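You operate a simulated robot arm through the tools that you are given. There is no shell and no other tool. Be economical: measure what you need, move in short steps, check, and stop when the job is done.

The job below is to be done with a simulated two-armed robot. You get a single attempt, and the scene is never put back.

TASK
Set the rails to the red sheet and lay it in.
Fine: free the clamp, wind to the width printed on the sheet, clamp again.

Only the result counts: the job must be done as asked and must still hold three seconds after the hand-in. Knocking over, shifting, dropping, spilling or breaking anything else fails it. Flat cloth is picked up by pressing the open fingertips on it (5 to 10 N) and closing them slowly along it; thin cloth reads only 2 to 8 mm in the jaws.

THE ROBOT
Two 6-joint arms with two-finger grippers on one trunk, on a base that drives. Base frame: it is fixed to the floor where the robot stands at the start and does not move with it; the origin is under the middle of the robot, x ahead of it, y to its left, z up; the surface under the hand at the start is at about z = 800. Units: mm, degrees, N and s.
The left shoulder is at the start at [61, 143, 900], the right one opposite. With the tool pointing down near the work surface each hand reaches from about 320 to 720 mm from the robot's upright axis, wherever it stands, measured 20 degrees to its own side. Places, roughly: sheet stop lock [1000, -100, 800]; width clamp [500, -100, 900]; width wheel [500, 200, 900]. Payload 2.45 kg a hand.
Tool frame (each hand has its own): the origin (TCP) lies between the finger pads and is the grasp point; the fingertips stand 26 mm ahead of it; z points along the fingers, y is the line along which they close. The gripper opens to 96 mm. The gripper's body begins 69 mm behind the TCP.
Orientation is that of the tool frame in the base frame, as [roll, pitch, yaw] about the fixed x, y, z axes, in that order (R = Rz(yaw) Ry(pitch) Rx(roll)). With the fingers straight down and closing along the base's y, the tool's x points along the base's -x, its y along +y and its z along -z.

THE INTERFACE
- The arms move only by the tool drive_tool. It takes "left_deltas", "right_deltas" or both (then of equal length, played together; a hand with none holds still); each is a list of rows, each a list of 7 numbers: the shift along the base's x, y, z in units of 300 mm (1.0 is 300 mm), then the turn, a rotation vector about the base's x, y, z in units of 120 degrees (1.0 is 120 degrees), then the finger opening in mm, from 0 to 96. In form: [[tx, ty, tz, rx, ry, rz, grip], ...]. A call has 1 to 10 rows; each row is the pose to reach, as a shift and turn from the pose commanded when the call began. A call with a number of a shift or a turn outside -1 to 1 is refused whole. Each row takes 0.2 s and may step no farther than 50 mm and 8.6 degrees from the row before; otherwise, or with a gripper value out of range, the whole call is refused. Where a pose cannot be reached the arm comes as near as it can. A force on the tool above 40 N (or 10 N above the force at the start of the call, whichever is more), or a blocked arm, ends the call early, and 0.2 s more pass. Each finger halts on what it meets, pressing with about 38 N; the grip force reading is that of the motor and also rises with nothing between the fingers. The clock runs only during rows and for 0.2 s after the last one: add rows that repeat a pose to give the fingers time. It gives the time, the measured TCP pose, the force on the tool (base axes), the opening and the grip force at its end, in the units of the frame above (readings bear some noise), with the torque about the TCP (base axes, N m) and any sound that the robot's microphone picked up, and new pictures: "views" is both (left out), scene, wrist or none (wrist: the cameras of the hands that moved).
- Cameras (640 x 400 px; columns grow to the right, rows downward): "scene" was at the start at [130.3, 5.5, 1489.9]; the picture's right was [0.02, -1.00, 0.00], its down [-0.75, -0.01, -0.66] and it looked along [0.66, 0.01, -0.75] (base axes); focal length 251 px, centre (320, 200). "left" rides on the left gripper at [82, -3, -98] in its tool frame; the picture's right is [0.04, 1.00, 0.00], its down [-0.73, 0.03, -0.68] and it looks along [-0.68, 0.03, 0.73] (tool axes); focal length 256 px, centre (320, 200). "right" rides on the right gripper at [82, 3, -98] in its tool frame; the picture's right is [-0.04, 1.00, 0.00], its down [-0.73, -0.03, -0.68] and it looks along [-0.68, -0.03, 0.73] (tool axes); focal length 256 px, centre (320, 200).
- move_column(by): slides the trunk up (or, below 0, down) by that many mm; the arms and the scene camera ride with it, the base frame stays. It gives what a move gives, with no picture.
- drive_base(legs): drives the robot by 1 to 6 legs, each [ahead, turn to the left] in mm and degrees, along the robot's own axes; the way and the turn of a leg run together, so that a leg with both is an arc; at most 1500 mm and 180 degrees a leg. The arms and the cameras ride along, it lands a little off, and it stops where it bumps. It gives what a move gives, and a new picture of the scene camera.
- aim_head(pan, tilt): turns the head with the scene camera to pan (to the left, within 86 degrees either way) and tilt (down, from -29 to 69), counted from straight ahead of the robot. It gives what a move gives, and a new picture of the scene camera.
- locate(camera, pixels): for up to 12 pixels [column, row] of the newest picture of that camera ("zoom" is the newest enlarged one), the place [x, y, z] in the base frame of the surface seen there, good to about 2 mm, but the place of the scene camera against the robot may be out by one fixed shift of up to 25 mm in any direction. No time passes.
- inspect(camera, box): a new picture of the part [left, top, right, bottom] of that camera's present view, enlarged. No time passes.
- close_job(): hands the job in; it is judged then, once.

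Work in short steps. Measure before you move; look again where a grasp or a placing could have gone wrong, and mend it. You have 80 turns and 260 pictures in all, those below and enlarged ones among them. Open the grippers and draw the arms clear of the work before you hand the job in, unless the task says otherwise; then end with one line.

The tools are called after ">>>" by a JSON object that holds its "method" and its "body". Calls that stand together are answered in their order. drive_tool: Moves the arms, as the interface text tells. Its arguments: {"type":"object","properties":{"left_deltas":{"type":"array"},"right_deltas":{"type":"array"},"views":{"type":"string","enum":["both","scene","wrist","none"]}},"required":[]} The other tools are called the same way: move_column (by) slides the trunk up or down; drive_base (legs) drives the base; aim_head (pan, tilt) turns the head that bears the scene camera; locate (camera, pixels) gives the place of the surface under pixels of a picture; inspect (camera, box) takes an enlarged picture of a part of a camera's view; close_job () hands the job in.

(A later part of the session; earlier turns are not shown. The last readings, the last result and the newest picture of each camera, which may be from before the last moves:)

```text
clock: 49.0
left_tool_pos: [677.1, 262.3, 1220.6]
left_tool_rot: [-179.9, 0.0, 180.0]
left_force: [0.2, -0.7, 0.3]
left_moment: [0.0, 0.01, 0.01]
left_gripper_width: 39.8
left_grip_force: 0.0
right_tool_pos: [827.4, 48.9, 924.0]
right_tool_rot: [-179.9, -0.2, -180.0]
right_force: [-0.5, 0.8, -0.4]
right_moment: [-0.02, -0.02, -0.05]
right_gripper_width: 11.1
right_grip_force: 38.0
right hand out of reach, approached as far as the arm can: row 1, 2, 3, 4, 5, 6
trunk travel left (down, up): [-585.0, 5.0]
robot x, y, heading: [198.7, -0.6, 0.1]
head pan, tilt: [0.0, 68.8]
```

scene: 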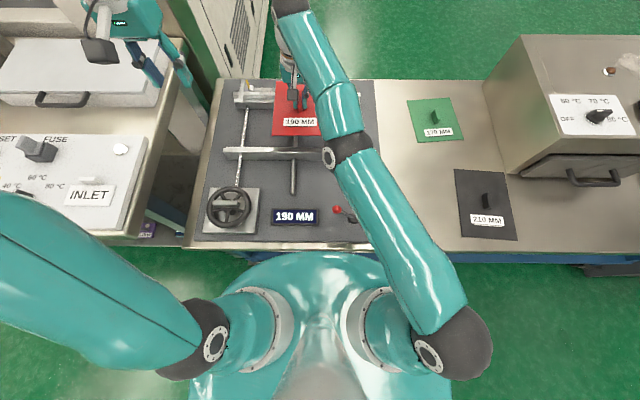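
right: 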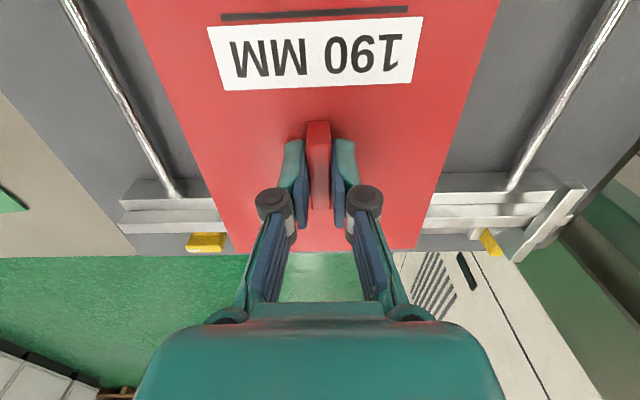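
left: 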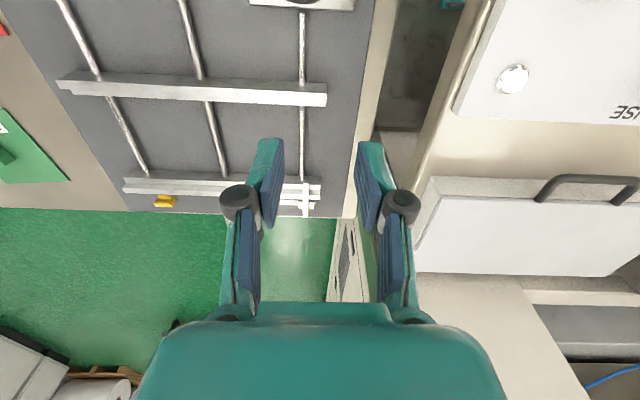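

All reached points lie on one circle of radius 599 about the shoulder: the elbow is stretched straight and inward moves get stuck. I try a large inward and upward move to bend it again.

>>> {"method": "drive_tool", "body": {"right_deltas": [[-0.15, -0.05, 0.02, 0, 0, 0, 2], [-0.3, -0.1, 0.04, 0, 0, 0, 2], [-0.45, -0.15, 0.06, 0, 0, 0, 2], [-0.6, -0.2, 0.08, 0, 0, 0, 2], [-0.6, -0.2, 0.08, 0, 0, 0, 2]], "views": "scene"}}

```text
clock: 50.1
left_tool_pos: [676.5, 260.7, 1219.4]
left_tool_rot: [-180.0, -0.1, -180.0]
left_force: [1.1, -0.8, 0.0]
left_moment: [0.01, 0.0, 0.01]
left_gripper_width: 40.3
left_grip_force: 0.1
right_tool_pos: [828.0, 49.5, 928.0]
right_tool_rot: [-179.8, -0.3, 180.0]
right_force: [0.5, -0.7, -0.6]
right_moment: [0.01, 0.03, 0.0]
right_gripper_width: 11.2
right_grip_force: 37.3
right hand out of reach, approached as far as the arm can: row 1, 2, 3, 4, 5
trunk travel left (down, up): [-585.0, 5.0]
robot x, y, heading: [197.9, 1.3, 0.2]
head pan, tilt: [0.0, 68.8]
```

scene: 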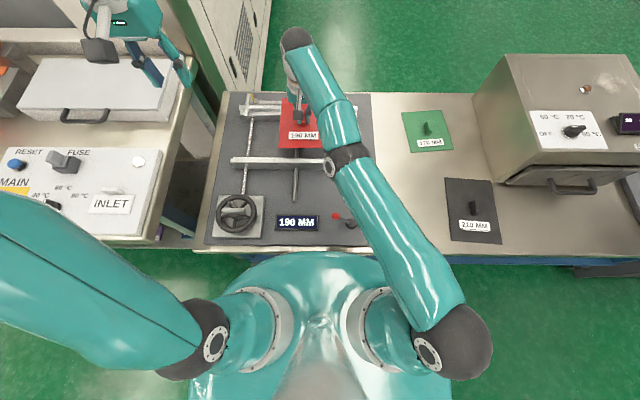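

It stays stretched, but it does move tangentially, and the trunk gives a pure vertical motion. So I slide along the circle to x≈810, y≈97 (still between the rails and clear of the stop), and will lower with the trunk.

>>> {"method": "drive_tool", "body": {"right_deltas": [[-0.02, 0.053, 0, 0, 0, 0, 2], [-0.04, 0.105, 0, 0, 0, 0, 2], [-0.06, 0.155, 0, 0, 0, 0, 2], [-0.06, 0.155, 0, 0, 0, 0, 2]], "views": "wrist"}}

```text
clock: 51.1
left_tool_pos: [677.3, 260.7, 1221.0]
left_tool_rot: [-180.0, 0.0, 179.9]
left_force: [-0.6, -0.4, 0.3]
left_moment: [0.0, -0.04, 0.02]
left_gripper_width: 40.0
left_grip_force: 0.0
right_tool_pos: [811.1, 90.5, 927.4]
right_tool_rot: [179.9, -0.5, 178.6]
right_force: [0.4, 0.2, -1.2]
right_moment: [0.02, 0.02, 0.02]
right_gripper_width: 11.1
right_grip_force: 38.0
right hand out of reach, approached as far as the arm can: row 3, 4
trunk travel left (down, up): [-585.0, 5.0]
robot x, y, heading: [201.1, 1.2, 0.1]
head pan, tilt: [0.0, 68.8]
```

right: 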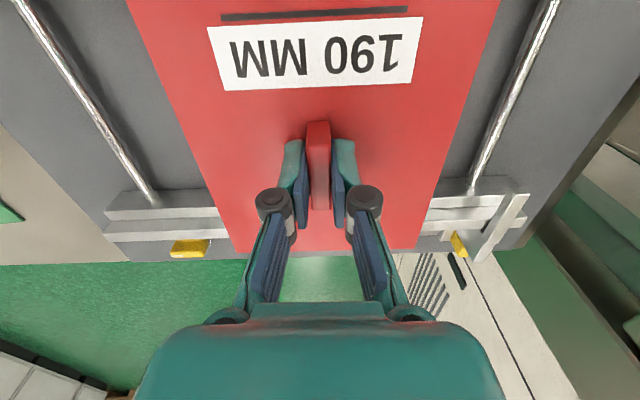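

It now followed, though the yaw fell back 1.4 degrees at the last row. I move back a few mm in y and restore the yaw.

>>> {"method": "drive_tool", "body": {"right_deltas": [[0, -0.03, 0, 0, 0, 0.011, 2], [0, -0.03, 0, 0, 0, 0.011, 2], [0, -0.03, 0, 0, 0, 0.011, 2]], "views": "none"}}

```text
clock: 52.0
left_tool_pos: [677.0, 262.0, 1221.8]
left_tool_rot: [-180.0, -0.1, -180.0]
left_force: [-0.9, 0.8, 0.2]
left_moment: [0.0, -0.02, 0.02]
left_gripper_width: 40.2
left_grip_force: 0.1
right_tool_pos: [818.6, 79.1, 943.4]
right_tool_rot: [179.3, 0.7, 179.3]
right_force: [0.0, 0.1, -2.2]
right_moment: [0.02, 0.01, -0.01]
right_gripper_width: 11.3
right_grip_force: 38.0
trunk travel left (down, up): [-585.0, 5.0]
robot x, y, heading: [198.8, 1.4, 0.2]
head pan, tilt: [0.0, 68.8]
```

It moved oddly to z 943 but reports no limit now. I let it settle with a still row.

>>> {"method": "drive_tool", "body": {"right_deltas": [[0, 0, 0, 0, 0, 0, 2], [0, 0, 0, 0, 0, 0, 2], [0, 0, 0, 0, 0, 0, 2]], "views": "both"}}

```text
clock: 52.8
left_tool_pos: [677.2, 261.2, 1220.4]
left_tool_rot: [180.0, 0.0, 179.9]
left_force: [0.0, -0.6, 0.0]
left_moment: [-0.01, 0.01, -0.03]
left_gripper_width: 39.7
left_grip_force: 0.3
right_tool_pos: [816.5, 79.4, 939.8]
right_tool_rot: [179.4, 0.2, 179.3]
right_force: [0.6, 0.2, -1.3]
right_moment: [-0.02, -0.02, 0.0]
right_gripper_width: 11.2
right_grip_force: 38.3
trunk travel left (down, up): [-585.0, 5.0]
robot x, y, heading: [198.7, -1.9, 0.1]
head pan, tilt: [0.0, 68.8]
```

scene: 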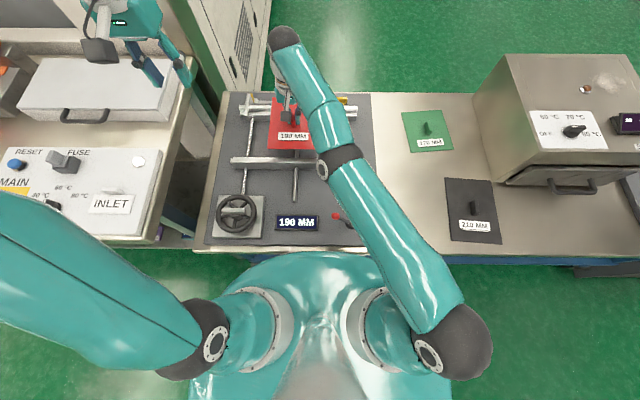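
right: 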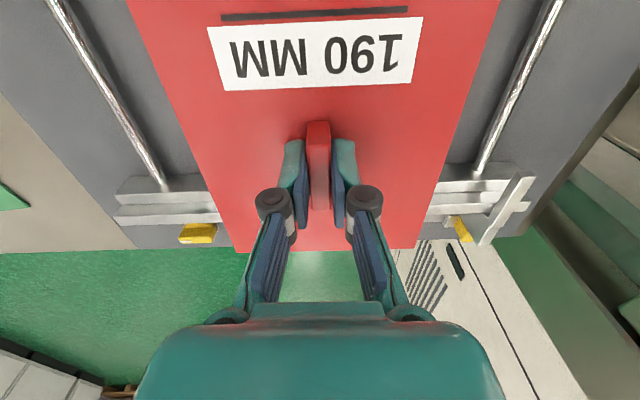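

I test whether it follows an inward move of 20 mm now.

>>> {"method": "drive_tool", "body": {"right_deltas": [[-0.03, -0.02, 0, 0, 0, 0, 2], [-0.06, -0.05, 0, 0, 0, 0, 2], [-0.07, -0.08, 0, 0, 0, 0, 2], [-0.07, -0.08, 0, 0, 0, 0, 2]], "views": "none"}}

```text
clock: 53.8
left_tool_pos: [677.5, 260.6, 1220.3]
left_tool_rot: [179.9, 0.0, -180.0]
left_force: [-0.5, 0.3, -0.2]
left_moment: [0.01, -0.01, -0.01]
left_gripper_width: 39.8
left_grip_force: 0.0
right_tool_pos: [816.3, 77.0, 935.5]
right_tool_rot: [179.7, 0.1, 179.9]
right_force: [-0.9, -1.0, -0.6]
right_moment: [0.0, -0.03, -0.02]
right_gripper_width: 11.0
right_grip_force: 37.6
right hand out of reach, approached as far as the arm can: row 1, 2, 3, 4
trunk travel left (down, up): [-585.0, 5.0]
robot x, y, heading: [201.6, -5.1, 0.1]
head pan, tilt: [0.0, 68.8]
```

Orientation is good now at (816, 77, 935). I back the base 6 mm and lower the trunk 22 mm, then measure the sheet against the walls.

>>> {"method": "drive_base", "body": {"legs": [[-6, 0]]}}

>>> {"method": "move_column", "body": {"by": -22}}

>>> {"method": "inspect", "body": {"camera": "right", "box": [80, 160, 560, 280]}}

>>> {"method": "inspect", "body": {"camera": "left", "box": [0, 0, 640, 400]}}

```text
clock: 54.5
left_tool_pos: [669.9, 261.0, 1220.2]
left_tool_rot: [-179.9, 0.0, 179.9]
left_force: [-0.4, 0.9, 0.1]
left_moment: [0.02, 0.02, -0.04]
left_gripper_width: 39.7
left_grip_force: 0.0
right_tool_pos: [810.1, 77.4, 932.5]
right_tool_rot: [179.6, -0.1, 179.9]
right_force: [0.9, -0.1, -0.8]
right_moment: [0.01, -0.02, 0.01]
right_gripper_width: 11.0
right_grip_force: 37.9
trunk travel left (down, up): [-585.0, 5.0]
robot x, y, heading: [198.0, 2.2, 0.1]
head pan, tilt: [0.0, 68.8]
```

scene: 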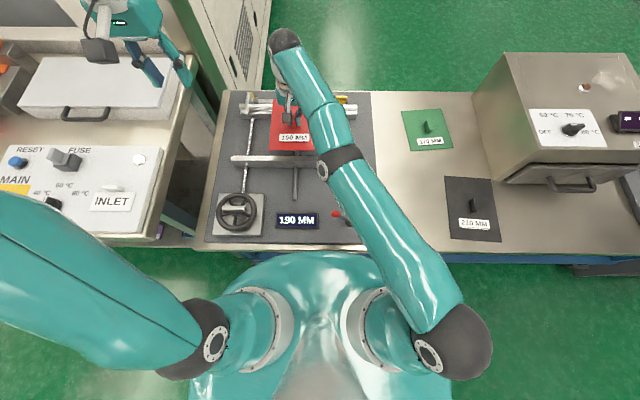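

```text
clock: 55.2
left_tool_pos: [670.6, 260.8, 1198.0]
left_tool_rot: [-180.0, 0.1, -180.0]
left_force: [-0.1, -0.5, 0.8]
left_moment: [0.01, -0.02, -0.03]
left_gripper_width: 40.0
left_grip_force: 0.0
right_tool_pos: [811.6, 75.9, 911.2]
right_tool_rot: [179.8, 0.0, 179.7]
right_force: [-0.1, 1.0, 0.4]
right_moment: [0.03, -0.04, 0.01]
right_gripper_width: 11.3
right_grip_force: 38.2
trunk travel left (down, up): [-563.0, 27.0]
robot x, y, heading: [190.8, 1.1, 0.1]
head pan, tilt: [0.0, 68.8]
```

```text
1.33 times, centred on (320, 220) of right
```

zoom: 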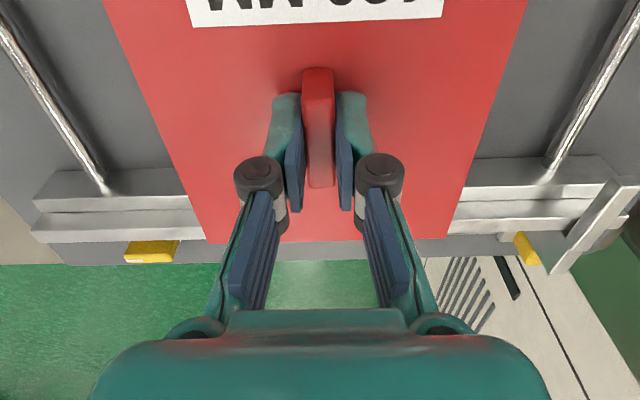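

```text
1.00 times, centred on (320, 200) of left (not enlarged: the box is as wide or as high as the picture)
```

zoom: 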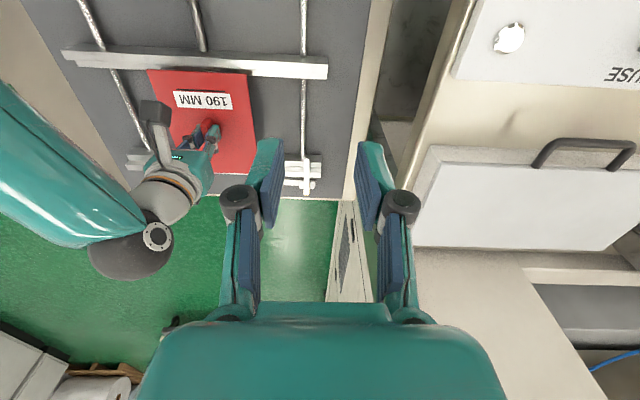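

The left camera sees the sheet and near rail. I zoom there for the edges.

>>> {"method": "inspect", "body": {"camera": "left", "box": [130, 40, 270, 120]}}

>>> {"method": "locate", "body": {"camera": "zoom", "pixels": [[120, 146], [200, 150], [300, 152], [400, 155], [500, 158], [550, 250], [300, 90], [300, 130]]}}

>>> {"method": "locate", "body": {"camera": "right", "pixels": [[250, 245], [320, 245], [320, 248], [400, 243], [412, 245], [412, 247], [440, 208], [440, 215], [440, 228], [180, 215], [180, 222], [180, 235]]}}

```text
4.57 times, centred on (200, 80) of left
```

zoom: 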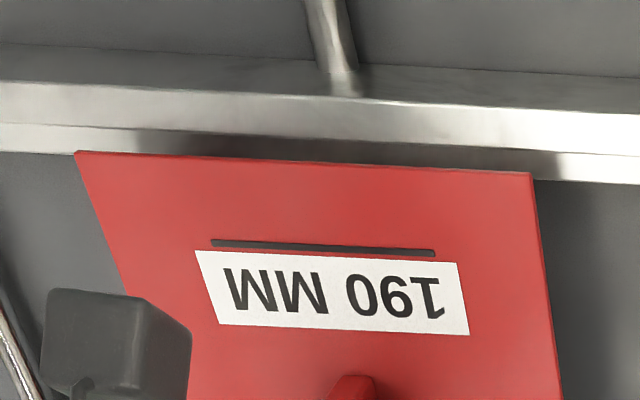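

```text
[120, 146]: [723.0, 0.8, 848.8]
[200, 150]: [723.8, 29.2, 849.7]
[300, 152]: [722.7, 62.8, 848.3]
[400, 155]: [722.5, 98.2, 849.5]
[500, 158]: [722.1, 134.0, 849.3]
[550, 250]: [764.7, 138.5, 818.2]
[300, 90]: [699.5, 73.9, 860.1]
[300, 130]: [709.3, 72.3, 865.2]
```

```text
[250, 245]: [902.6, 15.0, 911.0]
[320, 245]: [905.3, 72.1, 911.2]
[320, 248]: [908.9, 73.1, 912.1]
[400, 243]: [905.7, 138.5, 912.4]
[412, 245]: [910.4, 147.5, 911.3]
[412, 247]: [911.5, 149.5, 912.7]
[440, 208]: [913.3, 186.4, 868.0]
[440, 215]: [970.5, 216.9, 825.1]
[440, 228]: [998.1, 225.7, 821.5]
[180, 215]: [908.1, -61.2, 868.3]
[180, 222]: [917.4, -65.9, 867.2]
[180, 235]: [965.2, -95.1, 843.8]
```

Those right-camera pixels came from the older picture. I measure the near edge just inside it, and re-zoom the far edge fresh.

>>> {"method": "locate", "body": {"camera": "zoom", "pixels": [[100, 156], [100, 160], [200, 159], [200, 164], [300, 164], [300, 169], [400, 168], [400, 173], [500, 174], [500, 179], [480, 130], [150, 118]]}}

>>> {"method": "inspect", "body": {"camera": "right", "box": [210, 190, 430, 270]}}

>>> {"method": "locate", "body": {"camera": "zoom", "pixels": [[60, 265], [60, 275], [280, 265], [280, 270], [340, 268], [580, 265], [590, 258], [560, 265]]}}

```text
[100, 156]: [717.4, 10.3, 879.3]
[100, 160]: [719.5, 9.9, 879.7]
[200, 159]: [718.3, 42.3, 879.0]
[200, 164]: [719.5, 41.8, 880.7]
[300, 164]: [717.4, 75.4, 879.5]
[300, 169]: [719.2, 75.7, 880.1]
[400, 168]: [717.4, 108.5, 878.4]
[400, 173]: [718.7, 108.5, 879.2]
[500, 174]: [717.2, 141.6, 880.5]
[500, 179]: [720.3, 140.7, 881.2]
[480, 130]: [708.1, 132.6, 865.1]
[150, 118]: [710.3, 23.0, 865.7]
```

```text
2.91 times, centred on (320, 230) of right
```

zoom: 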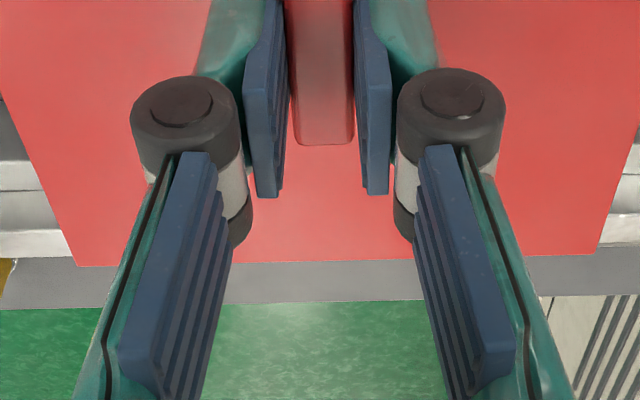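

```text
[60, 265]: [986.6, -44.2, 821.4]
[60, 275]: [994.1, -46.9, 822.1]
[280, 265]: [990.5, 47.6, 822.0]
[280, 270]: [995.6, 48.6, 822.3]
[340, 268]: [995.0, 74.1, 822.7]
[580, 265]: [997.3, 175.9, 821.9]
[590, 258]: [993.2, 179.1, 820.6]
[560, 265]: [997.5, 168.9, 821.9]
```

Near edge is at x≈716.7, parallel to the rail. Now the far edge just inside.

>>> {"method": "locate", "body": {"camera": "zoom", "pixels": [[80, 262], [80, 258], [280, 260], [280, 256], [340, 258], [340, 254], [560, 252], [560, 248], [590, 252], [30, 220], [20, 240], [615, 210]]}}

```text
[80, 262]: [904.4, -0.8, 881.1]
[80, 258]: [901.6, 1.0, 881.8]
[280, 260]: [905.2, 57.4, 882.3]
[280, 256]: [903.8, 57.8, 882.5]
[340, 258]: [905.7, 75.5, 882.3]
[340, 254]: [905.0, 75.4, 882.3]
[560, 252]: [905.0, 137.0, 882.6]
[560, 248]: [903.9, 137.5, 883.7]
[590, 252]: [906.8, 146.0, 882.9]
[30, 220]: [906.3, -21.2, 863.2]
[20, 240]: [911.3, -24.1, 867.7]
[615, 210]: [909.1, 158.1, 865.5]
```

Sheet spans 716.7–906, slot 714–905.6, so it needs about -1.5 mm in x. I slide tangentially by (-1.5, +4.3).

>>> {"method": "drive_tool", "body": {"right_deltas": [[-0.005, 0.0145, 0, 0, 0, 0, 2], [-0.005, 0.0145, 0, 0, 0, 0, 2]], "views": "wrist"}}

>>> {"method": "inspect", "body": {"camera": "left", "box": [130, 40, 270, 120]}}

>>> {"method": "locate", "body": {"camera": "zoom", "pixels": [[100, 154], [100, 158], [200, 157], [200, 162], [300, 162], [300, 167], [400, 166], [400, 171], [500, 172], [500, 177], [480, 130], [150, 118]]}}

>>> {"method": "inspect", "body": {"camera": "right", "box": [210, 190, 430, 270]}}

>>> {"method": "locate", "body": {"camera": "zoom", "pixels": [[80, 262], [80, 258], [280, 260], [280, 256], [340, 258], [340, 254], [560, 252], [560, 248], [590, 252], [30, 220], [20, 210], [625, 210]]}}

```text
clock: 55.8
left_tool_pos: [671.4, 260.8, 1197.5]
left_tool_rot: [-180.0, -0.1, 179.9]
left_force: [-0.2, -0.7, -0.2]
left_moment: [0.05, 0.02, -0.03]
left_gripper_width: 39.9
left_grip_force: 0.1
right_tool_pos: [809.1, 77.7, 907.4]
right_tool_rot: [179.9, -0.3, 179.4]
right_force: [-0.6, 0.3, -2.0]
right_moment: [0.01, 0.02, 0.05]
right_gripper_width: 11.0
right_grip_force: 37.6
trunk travel left (down, up): [-563.0, 27.0]
robot x, y, heading: [191.8, -5.5, -0.1]
head pan, tilt: [0.0, 68.8]
```

right: 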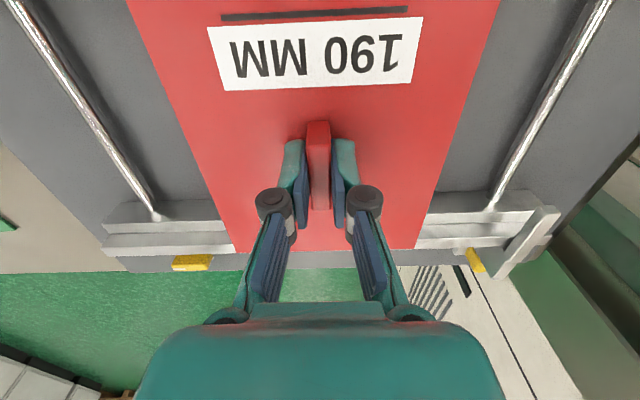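

```text
4.57 times, centred on (200, 80) of left
```

zoom: 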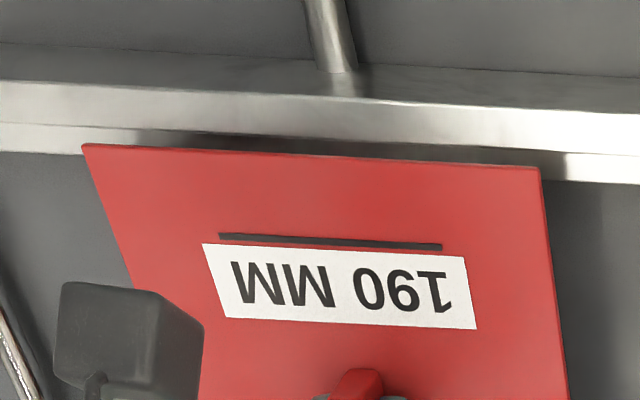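

```text
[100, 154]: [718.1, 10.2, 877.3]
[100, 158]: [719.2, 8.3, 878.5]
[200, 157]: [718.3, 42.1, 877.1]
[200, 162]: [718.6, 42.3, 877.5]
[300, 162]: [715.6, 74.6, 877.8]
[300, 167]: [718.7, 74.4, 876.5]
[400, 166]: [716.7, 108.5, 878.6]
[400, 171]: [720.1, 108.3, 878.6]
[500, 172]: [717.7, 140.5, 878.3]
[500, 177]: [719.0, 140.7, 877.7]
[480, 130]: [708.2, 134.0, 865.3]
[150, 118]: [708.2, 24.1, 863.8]
```

```text
2.91 times, centred on (320, 230) of right
```

zoom: 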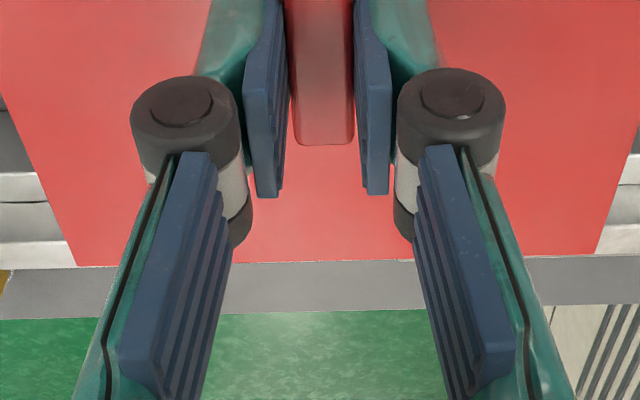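

```text
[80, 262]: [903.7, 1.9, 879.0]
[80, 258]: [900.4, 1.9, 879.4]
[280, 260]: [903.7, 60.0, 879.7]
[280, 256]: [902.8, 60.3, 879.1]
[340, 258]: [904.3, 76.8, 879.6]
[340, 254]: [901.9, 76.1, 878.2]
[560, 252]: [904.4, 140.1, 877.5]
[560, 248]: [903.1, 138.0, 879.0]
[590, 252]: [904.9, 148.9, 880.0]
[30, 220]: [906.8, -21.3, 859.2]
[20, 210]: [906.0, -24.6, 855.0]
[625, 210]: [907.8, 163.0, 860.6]
```

The sheet now spans about 715–904.6 between walls 714.3–906. I lower the trunk 14 mm to enter, and check the force.

>>> {"method": "move_column", "body": {"by": -14}}

>>> {"method": "inspect", "body": {"camera": "left", "box": [130, 40, 270, 120]}}

>>> {"method": "inspect", "body": {"camera": "right", "box": [210, 190, 430, 270]}}

```text
clock: 56.4
left_tool_pos: [670.2, 261.8, 1185.2]
left_tool_rot: [180.0, 0.1, 180.0]
left_force: [0.2, 0.7, 0.3]
left_moment: [0.0, -0.03, -0.01]
left_gripper_width: 39.8
left_grip_force: 0.0
right_tool_pos: [812.0, 78.7, 901.2]
right_tool_rot: [179.7, 0.2, 179.5]
right_force: [0.1, -0.2, -1.4]
right_moment: [-0.03, 0.0, 0.02]
right_gripper_width: 10.9
right_grip_force: 38.4
trunk travel left (down, up): [-549.0, 41.0]
robot x, y, heading: [193.5, -1.5, -0.3]
head pan, tilt: [0.0, 68.8]
```

```text
4.57 times, centred on (200, 80) of left
```

zoom: 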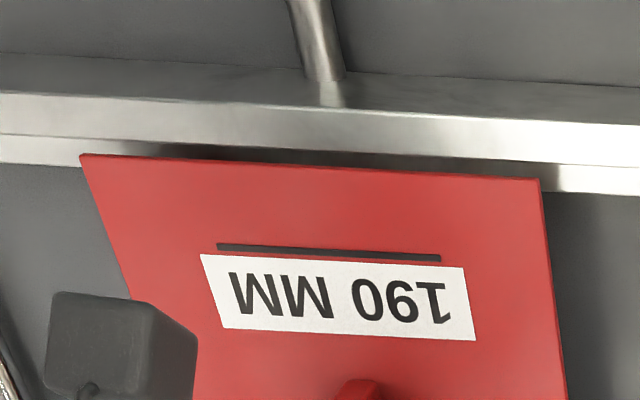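

```text
2.91 times, centred on (320, 230) of right
```

zoom: 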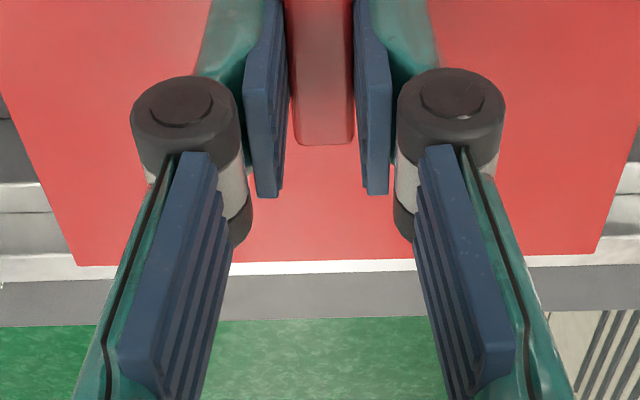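

The right hand is at z≈901, x read 812. I measure the edges again before going between the walls.

>>> {"method": "locate", "body": {"camera": "zoom", "pixels": [[80, 262], [280, 258], [280, 254], [340, 258], [340, 252], [560, 252], [560, 248], [590, 250], [20, 220], [300, 268], [20, 230], [625, 210]]}}

>>> {"method": "inspect", "body": {"camera": "left", "box": [140, 50, 210, 90]}}

>>> {"method": "locate", "body": {"camera": "zoom", "pixels": [[150, 230], [150, 236], [250, 235], [250, 241], [350, 240], [350, 246], [450, 246], [450, 252], [250, 200], [450, 205], [60, 200], [60, 190]]}}

```text
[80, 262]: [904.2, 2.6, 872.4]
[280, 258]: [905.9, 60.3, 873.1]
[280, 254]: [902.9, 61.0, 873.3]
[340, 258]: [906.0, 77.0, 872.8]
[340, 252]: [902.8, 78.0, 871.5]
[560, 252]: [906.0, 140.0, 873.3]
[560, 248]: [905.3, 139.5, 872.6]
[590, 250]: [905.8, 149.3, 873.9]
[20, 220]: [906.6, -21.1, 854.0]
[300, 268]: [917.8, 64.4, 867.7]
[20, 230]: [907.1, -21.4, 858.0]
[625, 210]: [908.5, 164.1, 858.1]
```

```text
9.14 times, centred on (175, 70) of left
```

zoom: 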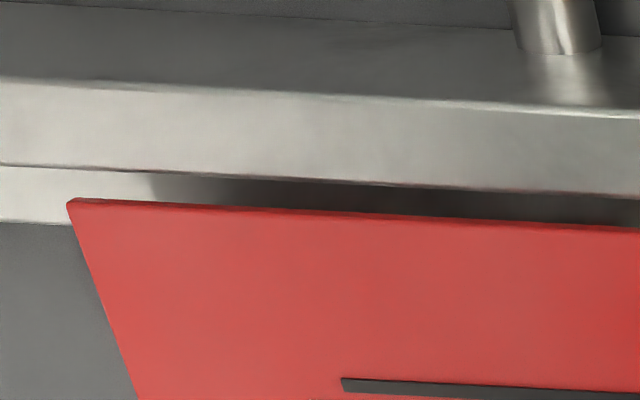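

```text
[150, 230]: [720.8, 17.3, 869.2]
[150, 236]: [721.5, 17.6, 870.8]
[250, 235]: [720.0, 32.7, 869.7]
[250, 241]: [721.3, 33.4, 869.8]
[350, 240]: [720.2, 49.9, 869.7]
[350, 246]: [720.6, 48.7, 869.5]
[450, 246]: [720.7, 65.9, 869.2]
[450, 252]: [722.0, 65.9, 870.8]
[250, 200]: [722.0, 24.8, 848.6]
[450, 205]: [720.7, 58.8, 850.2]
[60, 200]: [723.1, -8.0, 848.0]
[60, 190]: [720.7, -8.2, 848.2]
```

>>> {"method": "locate", "body": {"camera": "zoom", "pixels": [[150, 208], [150, 212], [250, 212], [250, 216], [350, 217], [350, 221], [450, 223], [450, 228], [250, 170], [250, 175], [450, 180], [450, 186]]}}

```text
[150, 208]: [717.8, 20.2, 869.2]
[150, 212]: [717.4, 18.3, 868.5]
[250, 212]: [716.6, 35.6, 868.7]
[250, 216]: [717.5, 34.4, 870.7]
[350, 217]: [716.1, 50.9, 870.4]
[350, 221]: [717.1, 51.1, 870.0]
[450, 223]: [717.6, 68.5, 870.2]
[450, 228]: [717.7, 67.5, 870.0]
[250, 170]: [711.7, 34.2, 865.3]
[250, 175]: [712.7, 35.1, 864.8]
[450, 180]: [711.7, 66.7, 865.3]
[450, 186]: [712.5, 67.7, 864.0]
```

Sheet is at 716.3–906.8, slot at 713–906.8: it needs about -1.8 mm. I slide (-2, +6) with settling rows and look again.

>>> {"method": "drive_tool", "body": {"right_deltas": [[-0.007, 0.02, 0, 0, 0, 0, 2], [-0.007, 0.02, 0, 0, 0, 0, 2], [-0.007, 0.02, 0, 0, 0, 0, 2], [-0.007, 0.02, 0, 0, 0, 0, 2]], "views": "none"}}

>>> {"method": "inspect", "body": {"camera": "left", "box": [140, 50, 210, 90]}}

>>> {"method": "inspect", "body": {"camera": "right", "box": [210, 190, 430, 270]}}

>>> {"method": "locate", "body": {"camera": "zoom", "pixels": [[80, 262], [280, 258], [280, 254], [340, 258], [340, 252], [560, 252], [560, 248], [590, 250], [20, 220], [300, 268], [20, 230], [625, 210]]}}

```text
clock: 57.4
left_tool_pos: [670.0, 262.2, 1184.1]
left_tool_rot: [180.0, 0.0, 179.9]
left_force: [0.0, 0.5, 0.1]
left_moment: [-0.02, 0.06, 0.0]
left_gripper_width: 39.9
left_grip_force: 0.1
right_tool_pos: [808.2, 83.1, 893.6]
right_tool_rot: [179.9, -0.4, 179.3]
right_force: [0.6, -0.2, -0.6]
right_moment: [-0.03, 0.02, 0.0]
right_gripper_width: 11.2
right_grip_force: 38.4
trunk travel left (down, up): [-549.0, 41.0]
robot x, y, heading: [196.8, 1.4, 0.4]
head pan, tilt: [0.0, 68.8]
```

```text
9.14 times, centred on (175, 70) of left
```

zoom: 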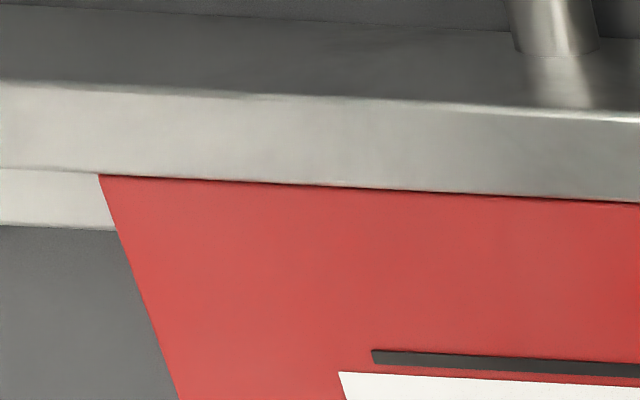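

```text
2.91 times, centred on (320, 230) of right
```

zoom: 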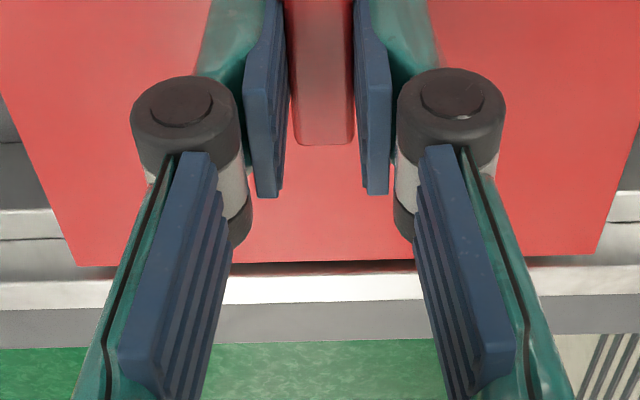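

```text
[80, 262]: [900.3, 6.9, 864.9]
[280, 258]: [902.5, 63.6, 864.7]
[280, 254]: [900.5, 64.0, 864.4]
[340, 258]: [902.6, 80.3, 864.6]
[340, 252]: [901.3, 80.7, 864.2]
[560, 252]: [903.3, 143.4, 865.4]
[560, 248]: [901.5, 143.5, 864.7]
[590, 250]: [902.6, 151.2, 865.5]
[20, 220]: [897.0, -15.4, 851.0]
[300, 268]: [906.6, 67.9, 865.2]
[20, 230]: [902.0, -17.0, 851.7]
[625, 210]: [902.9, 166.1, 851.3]
```

The sheet is now at z≈865 just entering between the walls, close to the near wall, far gap ~3 mm, no force. I nudge +1.2 mm in x by sliding back 3 mm in y, keeping height.

>>> {"method": "drive_tool", "body": {"right_deltas": [[0.004, -0.011, 0, 0, 0, 0, 2], [0.004, -0.011, 0, 0, 0, 0, 2], [0.004, -0.011, 0, 0, 0, 0, 2]], "views": "none"}}

>>> {"method": "inspect", "body": {"camera": "left", "box": [130, 40, 270, 120]}}

>>> {"method": "inspect", "body": {"camera": "right", "box": [210, 190, 430, 270]}}

>>> {"method": "locate", "body": {"camera": "zoom", "pixels": [[80, 262], [280, 258], [280, 254], [340, 258], [560, 252], [590, 250], [300, 264], [300, 268], [20, 230], [620, 220]]}}

```text
clock: 58.2
left_tool_pos: [671.0, 261.3, 1184.2]
left_tool_rot: [180.0, 0.0, -180.0]
left_force: [1.1, 0.0, -0.7]
left_moment: [-0.01, 0.01, -0.01]
left_gripper_width: 39.9
left_grip_force: 0.0
right_tool_pos: [809.5, 81.2, 898.0]
right_tool_rot: [179.7, -0.1, 179.5]
right_force: [0.3, -0.9, -0.3]
right_moment: [0.02, 0.02, 0.0]
right_gripper_width: 11.4
right_grip_force: 38.0
trunk travel left (down, up): [-549.0, 41.0]
robot x, y, heading: [194.4, -1.5, 0.0]
head pan, tilt: [0.0, 68.8]
```

```text
4.57 times, centred on (200, 80) of left
```

zoom: 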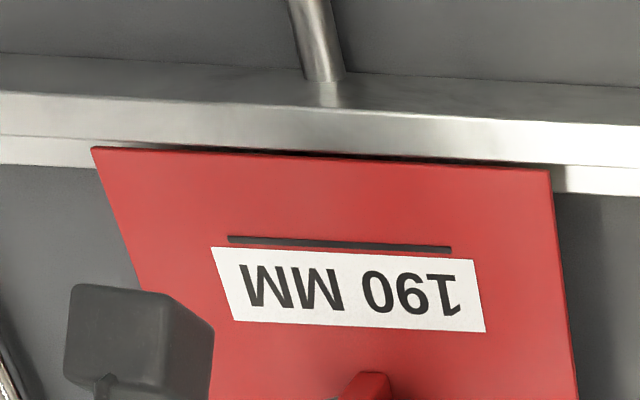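

```text
2.91 times, centred on (320, 230) of right
```

zoom: 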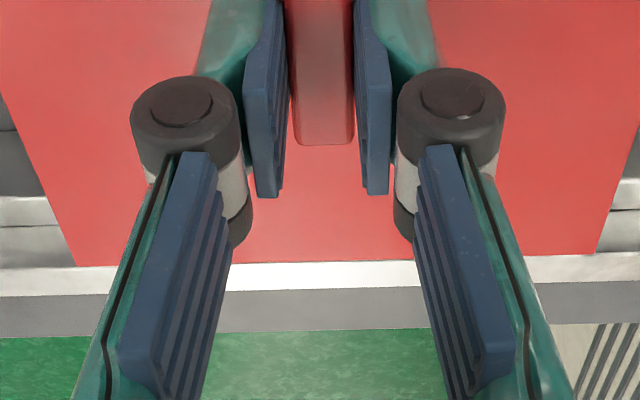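

```text
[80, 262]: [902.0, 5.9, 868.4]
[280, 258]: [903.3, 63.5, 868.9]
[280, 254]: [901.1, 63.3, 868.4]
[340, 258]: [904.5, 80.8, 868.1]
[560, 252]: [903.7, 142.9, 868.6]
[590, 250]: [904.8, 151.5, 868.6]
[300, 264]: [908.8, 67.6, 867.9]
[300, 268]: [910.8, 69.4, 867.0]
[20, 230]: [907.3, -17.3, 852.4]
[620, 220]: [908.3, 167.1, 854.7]
```

Now the sheet is centred: about 715–905 between 713.3 and 906.5. I lower the trunk 7 mm and check.

>>> {"method": "move_column", "body": {"by": -7}}

>>> {"method": "inspect", "body": {"camera": "left", "box": [130, 40, 270, 120]}}

>>> {"method": "inspect", "body": {"camera": "right", "box": [210, 190, 430, 270]}}

>>> {"method": "locate", "body": {"camera": "zoom", "pixels": [[80, 262], [280, 258], [280, 254], [340, 258], [560, 252], [590, 250], [300, 264], [300, 268], [20, 230], [620, 220]]}}

```text
clock: 58.7
left_tool_pos: [670.6, 260.7, 1180.0]
left_tool_rot: [-180.0, 0.1, -180.0]
left_force: [-0.3, 0.4, 0.1]
left_moment: [0.01, 0.06, 0.0]
left_gripper_width: 40.0
left_grip_force: 0.0
right_tool_pos: [810.2, 82.5, 895.5]
right_tool_rot: [179.6, 0.1, 179.6]
right_force: [0.8, 0.4, -0.5]
right_moment: [0.0, 0.03, 0.03]
right_gripper_width: 11.4
right_grip_force: 37.9
trunk travel left (down, up): [-542.0, 48.0]
robot x, y, heading: [194.9, 1.6, -0.0]
head pan, tilt: [0.0, 68.8]
```

```text
4.57 times, centred on (200, 80) of left
```

zoom: 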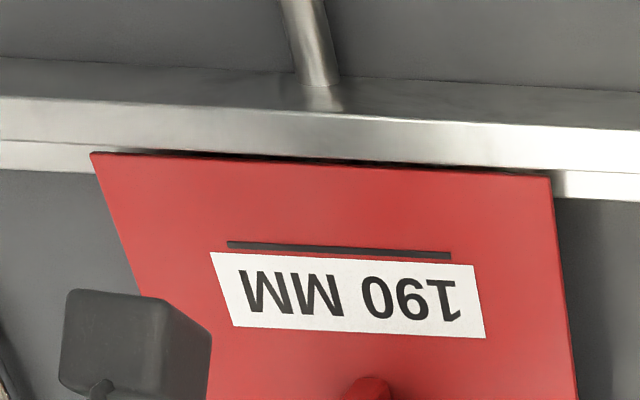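

```text
2.91 times, centred on (320, 230) of right
```

zoom: 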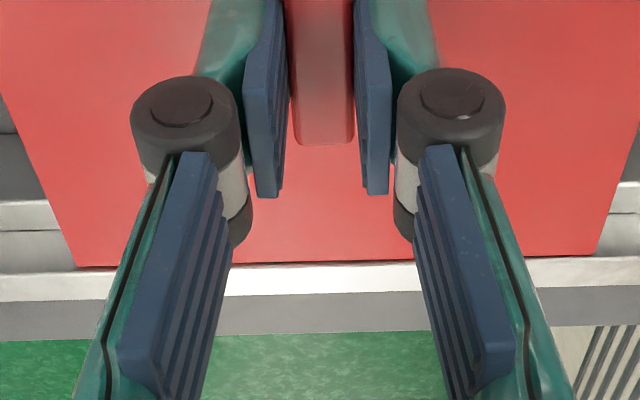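

```text
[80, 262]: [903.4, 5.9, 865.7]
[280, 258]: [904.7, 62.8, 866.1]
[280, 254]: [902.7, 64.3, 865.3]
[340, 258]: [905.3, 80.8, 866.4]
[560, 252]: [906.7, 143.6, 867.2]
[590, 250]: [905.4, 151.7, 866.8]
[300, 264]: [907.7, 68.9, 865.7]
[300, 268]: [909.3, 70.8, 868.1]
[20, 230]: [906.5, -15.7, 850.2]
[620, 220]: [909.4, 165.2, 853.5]
```

The trunk seems to lag and settle. I let it settle with a tiny shift (-0.8, +2) and look again.

>>> {"method": "drive_tool", "body": {"right_deltas": [[-0.002, 0.006, 0, 0, 0, 0, 2], [-0.002, 0.006, 0, 0, 0, 0, 2], [-0.002, 0.006, 0, 0, 0, 0, 2]], "views": "none"}}

>>> {"method": "inspect", "body": {"camera": "left", "box": [130, 40, 270, 120]}}

>>> {"method": "inspect", "body": {"camera": "right", "box": [210, 190, 430, 270]}}

>>> {"method": "locate", "body": {"camera": "zoom", "pixels": [[80, 262], [280, 258], [280, 254], [340, 258], [560, 252], [590, 250], [300, 268], [300, 275], [20, 230], [620, 220]]}}

```text
clock: 59.5
left_tool_pos: [670.7, 261.4, 1177.8]
left_tool_rot: [-179.9, 0.0, 180.0]
left_force: [0.0, -0.2, 0.0]
left_moment: [0.0, 0.02, 0.03]
left_gripper_width: 40.1
left_grip_force: 0.1
right_tool_pos: [809.6, 83.1, 889.9]
right_tool_rot: [179.8, -0.2, 179.6]
right_force: [0.3, -0.3, -0.2]
right_moment: [0.0, 0.0, 0.04]
right_gripper_width: 11.4
right_grip_force: 38.2
trunk travel left (down, up): [-542.0, 48.0]
robot x, y, heading: [194.3, 0.2, -0.0]
head pan, tilt: [0.0, 68.8]
```

```text
4.57 times, centred on (200, 80) of left
```

zoom: 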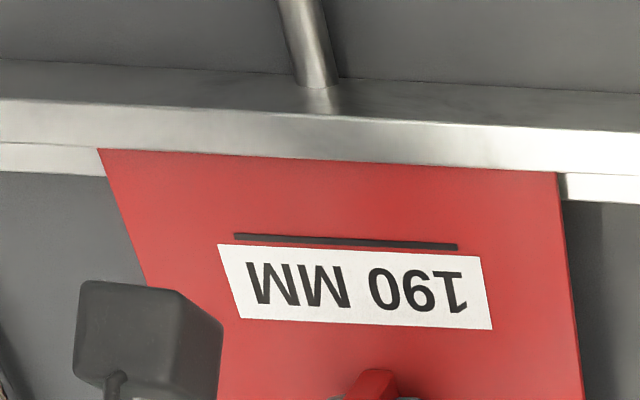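

```text
2.91 times, centred on (320, 230) of right
```

zoom: 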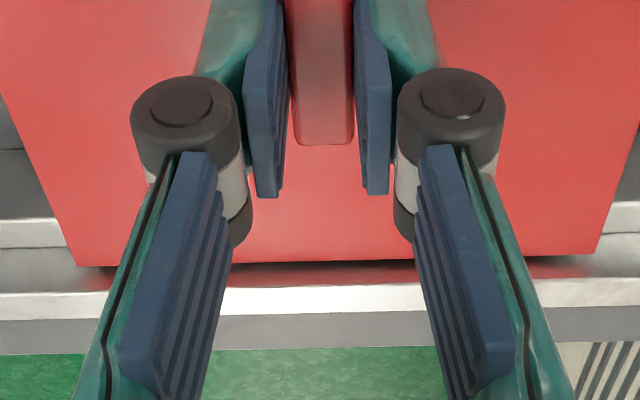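

```text
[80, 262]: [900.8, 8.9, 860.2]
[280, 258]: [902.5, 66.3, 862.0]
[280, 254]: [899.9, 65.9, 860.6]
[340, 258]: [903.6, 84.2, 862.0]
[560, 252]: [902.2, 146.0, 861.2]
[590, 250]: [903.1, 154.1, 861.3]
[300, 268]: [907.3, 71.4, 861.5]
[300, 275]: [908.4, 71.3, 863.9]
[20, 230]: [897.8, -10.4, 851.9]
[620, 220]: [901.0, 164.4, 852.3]
```

The sheet is inside the slot (top z 861, red reflecting on the far wall), no force. I lower the trunk another 7 mm.

>>> {"method": "move_column", "body": {"by": -7}}

>>> {"method": "drive_tool", "body": {"right_deltas": [[0, 0, 0, 0, 0, 0, 2], [0, 0, 0, 0, 0, 0, 2], [0, 0, 0, 0, 0, 0, 2]], "views": "wrist"}}

>>> {"method": "inspect", "body": {"camera": "left", "box": [130, 40, 270, 120]}}

>>> {"method": "inspect", "body": {"camera": "right", "box": [210, 190, 430, 270]}}

>>> {"method": "locate", "body": {"camera": "zoom", "pixels": [[80, 262], [280, 258], [280, 254], [340, 258], [560, 252], [590, 250]]}}

```text
clock: 60.1
left_tool_pos: [671.8, 260.5, 1169.9]
left_tool_rot: [-180.0, 0.0, 179.9]
left_force: [-0.9, -0.4, 0.4]
left_moment: [-0.02, 0.0, 0.01]
left_gripper_width: 40.1
left_grip_force: 0.0
right_tool_pos: [810.2, 84.5, 886.0]
right_tool_rot: [179.6, 0.1, 179.6]
right_force: [0.0, -0.5, -1.6]
right_moment: [-0.02, 0.03, 0.02]
right_gripper_width: 11.0
right_grip_force: 38.0
trunk travel left (down, up): [-535.0, 55.0]
robot x, y, heading: [191.4, 0.6, 0.1]
head pan, tilt: [0.0, 68.8]
```

```text
clock: 60.9
left_tool_pos: [671.6, 262.0, 1170.4]
left_tool_rot: [-180.0, 0.0, 179.9]
left_force: [-0.2, -1.0, 0.4]
left_moment: [0.03, -0.02, 0.01]
left_gripper_width: 40.0
left_grip_force: 0.1
right_tool_pos: [808.5, 84.0, 884.6]
right_tool_rot: [179.6, 0.0, 179.6]
right_force: [-0.2, -0.1, -0.6]
right_moment: [0.04, 0.0, 0.04]
right_gripper_width: 11.0
right_grip_force: 38.0
trunk travel left (down, up): [-535.0, 55.0]
robot x, y, heading: [192.5, 1.0, -0.1]
head pan, tilt: [0.0, 68.8]
```

right: 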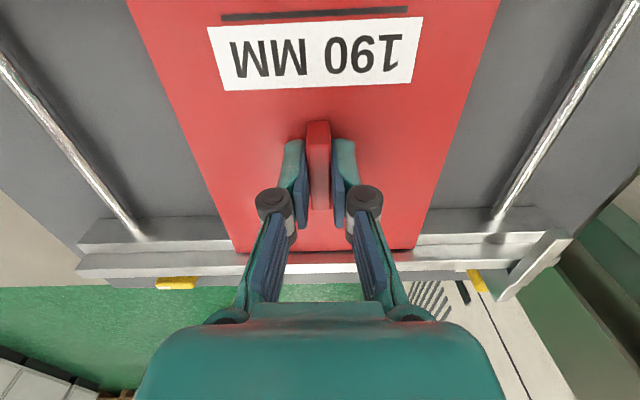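

```text
4.57 times, centred on (200, 80) of left
```

zoom: 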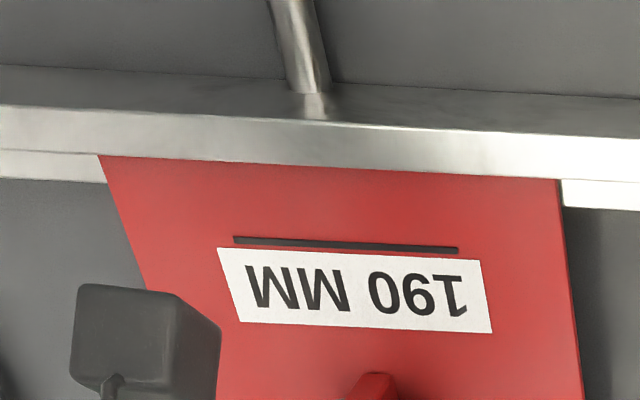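

```text
2.91 times, centred on (320, 230) of right
```

zoom: 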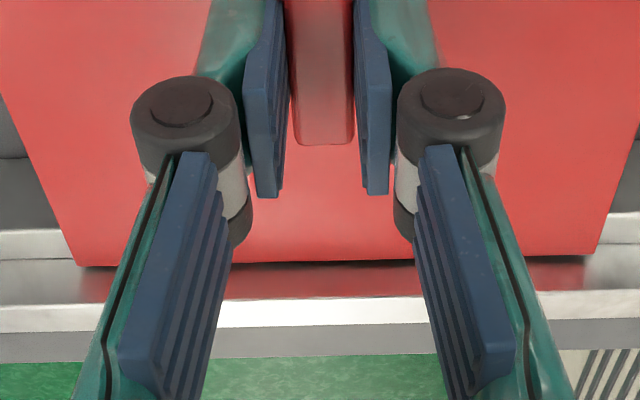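

```text
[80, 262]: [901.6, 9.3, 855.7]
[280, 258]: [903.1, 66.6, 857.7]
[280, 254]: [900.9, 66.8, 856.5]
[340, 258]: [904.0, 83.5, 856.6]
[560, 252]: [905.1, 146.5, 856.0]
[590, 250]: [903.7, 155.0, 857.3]
```

Top is now at z≈857 with no force; about 4 mm remain to the ledges. I lower 4 mm more.

>>> {"method": "move_column", "body": {"by": -4}}

>>> {"method": "drive_tool", "body": {"right_deltas": [[0, 0, 0, 0, 0, 0, 2], [0, 0, 0, 0, 0, 0, 2]], "views": "none"}}

>>> {"method": "inspect", "body": {"camera": "right", "box": [80, 190, 560, 290]}}

>>> {"method": "locate", "body": {"camera": "zoom", "pixels": [[215, 180], [300, 205], [330, 200], [430, 200], [180, 190], [470, 190]]}}

```text
clock: 61.4
left_tool_pos: [670.0, 260.9, 1166.9]
left_tool_rot: [-180.0, -0.1, -179.9]
left_force: [0.1, -0.3, -0.4]
left_moment: [0.0, -0.01, -0.01]
left_gripper_width: 40.1
left_grip_force: 0.1
right_tool_pos: [809.4, 83.7, 884.7]
right_tool_rot: [179.6, 0.2, 179.6]
right_force: [3.2, -1.2, 10.9]
right_moment: [-0.06, 1.02, 0.06]
right_gripper_width: 11.1
right_grip_force: 37.5
trunk travel left (down, up): [-531.0, 59.0]
robot x, y, heading: [193.9, 0.8, -0.1]
head pan, tilt: [0.0, 68.8]
```

```text
clock: 62.0
left_tool_pos: [669.3, 261.1, 1167.2]
left_tool_rot: [180.0, 0.1, -180.0]
left_force: [0.1, -0.9, -0.1]
left_moment: [0.0, 0.01, 0.01]
left_gripper_width: 40.2
left_grip_force: 0.0
right_tool_pos: [809.8, 83.4, 883.5]
right_tool_rot: [179.5, 0.3, 179.6]
right_force: [4.2, -1.0, 15.7]
right_moment: [-0.11, 0.53, 0.01]
right_gripper_width: 11.2
right_grip_force: 38.4
trunk travel left (down, up): [-531.0, 59.0]
robot x, y, heading: [192.4, -2.4, 0.0]
head pan, tilt: [0.0, 68.8]
```

```text
1.33 times, centred on (320, 240) of right
```

zoom: 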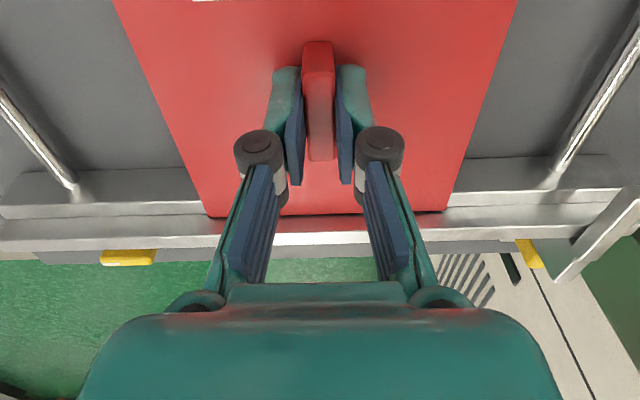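

```text
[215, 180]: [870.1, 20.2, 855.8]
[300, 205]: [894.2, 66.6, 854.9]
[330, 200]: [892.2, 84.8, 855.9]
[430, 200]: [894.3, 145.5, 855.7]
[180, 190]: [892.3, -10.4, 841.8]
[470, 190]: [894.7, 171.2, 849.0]
```

Contact: 16 N upward, TCP z 884 exactly as expected with the sheet on the ledges. I open the fingers and look.

>>> {"method": "drive_tool", "body": {"right_deltas": [[0, 0, 0, 0, 0, 0, 20], [0, 0, 0, 0, 0, 0, 40], [0, 0, 0, 0, 0, 0, 50], [0, 0, 0, 0, 0, 0, 50]], "views": "wrist"}}

```text
clock: 63.0
left_tool_pos: [670.9, 262.2, 1166.9]
left_tool_rot: [-179.9, 0.0, -180.0]
left_force: [0.2, -1.2, -0.6]
left_moment: [-0.02, -0.01, 0.02]
left_gripper_width: 40.0
left_grip_force: 0.0
right_tool_pos: [809.4, 83.1, 881.4]
right_tool_rot: [179.6, -0.1, 179.6]
right_force: [-0.5, -0.1, -0.3]
right_moment: [-0.01, 0.02, -0.03]
right_gripper_width: 50.1
right_grip_force: 0.0
trunk travel left (down, up): [-531.0, 59.0]
robot x, y, heading: [190.2, -0.8, -0.2]
head pan, tilt: [0.0, 68.8]
```

right: 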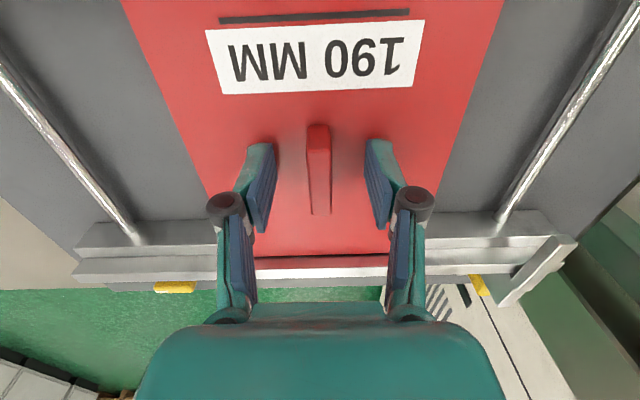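

Released. I raise the trunk fully to clear the handle and look at the sheet.

>>> {"method": "move_column", "body": {"by": 58}}

>>> {"method": "drive_base", "body": {"legs": [[-150, 0]]}}

>>> {"method": "inspect", "body": {"camera": "scene", "box": [190, 70, 390, 250]}}

>>> {"method": "inspect", "body": {"camera": "left", "box": [40, 60, 340, 250]}}

```text
clock: 64.0
left_tool_pos: [669.3, 260.8, 1225.6]
left_tool_rot: [180.0, 0.1, 180.0]
left_force: [-0.3, -0.2, 1.3]
left_moment: [-0.02, 0.01, -0.01]
left_gripper_width: 40.1
left_grip_force: 0.0
right_tool_pos: [808.1, 83.5, 940.1]
right_tool_rot: [179.7, -0.1, 179.6]
right_force: [0.9, 0.6, 0.3]
right_moment: [0.01, -0.03, -0.02]
right_gripper_width: 50.2
right_grip_force: 0.0
trunk travel left (down, up): [-589.0, 1.0]
robot x, y, heading: [193.6, 2.2, 0.2]
head pan, tilt: [0.0, 68.8]
```

```text
clock: 65.4
left_tool_pos: [521.2, 260.4, 1224.1]
left_tool_rot: [179.9, 0.2, 179.7]
left_force: [-0.5, 0.2, 0.1]
left_moment: [0.01, -0.04, -0.02]
left_gripper_width: 40.3
left_grip_force: 0.1
right_tool_pos: [658.5, 80.3, 938.5]
right_tool_rot: [179.6, -0.1, 179.2]
right_force: [0.1, -0.8, 0.3]
right_moment: [-0.01, -0.05, 0.0]
right_gripper_width: 49.7
right_grip_force: 0.0
trunk travel left (down, up): [-589.0, 1.0]
robot x, y, heading: [42.7, -1.2, -0.4]
head pan, tilt: [0.0, 68.8]
```

scene: 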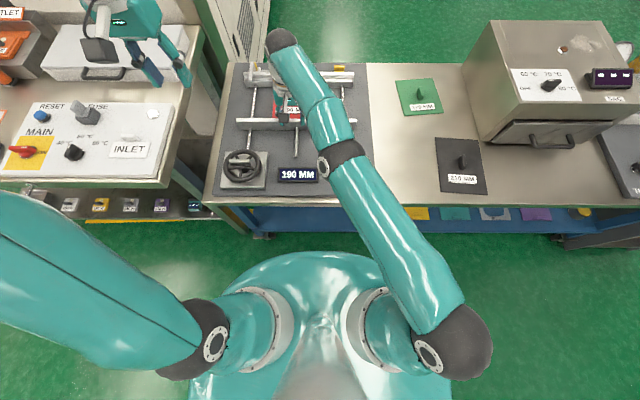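

```text
2.22 times, centred on (290, 160) of scene
```

zoom: 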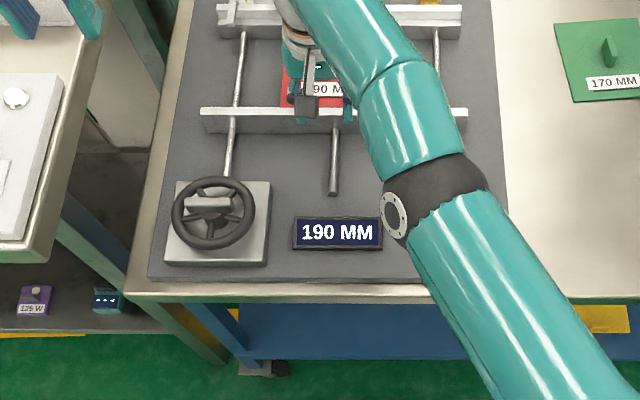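

```text
2.11 times, centred on (190, 155) of left
```

zoom: 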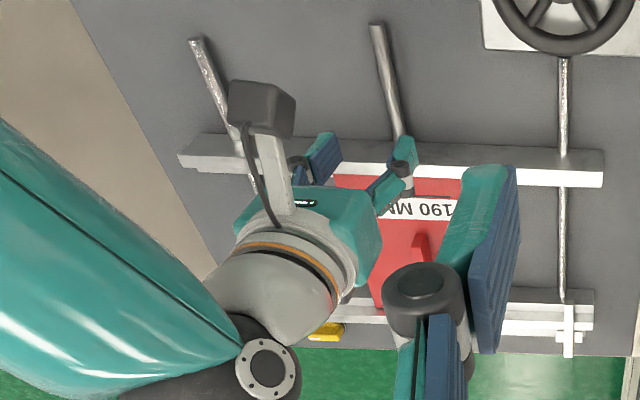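

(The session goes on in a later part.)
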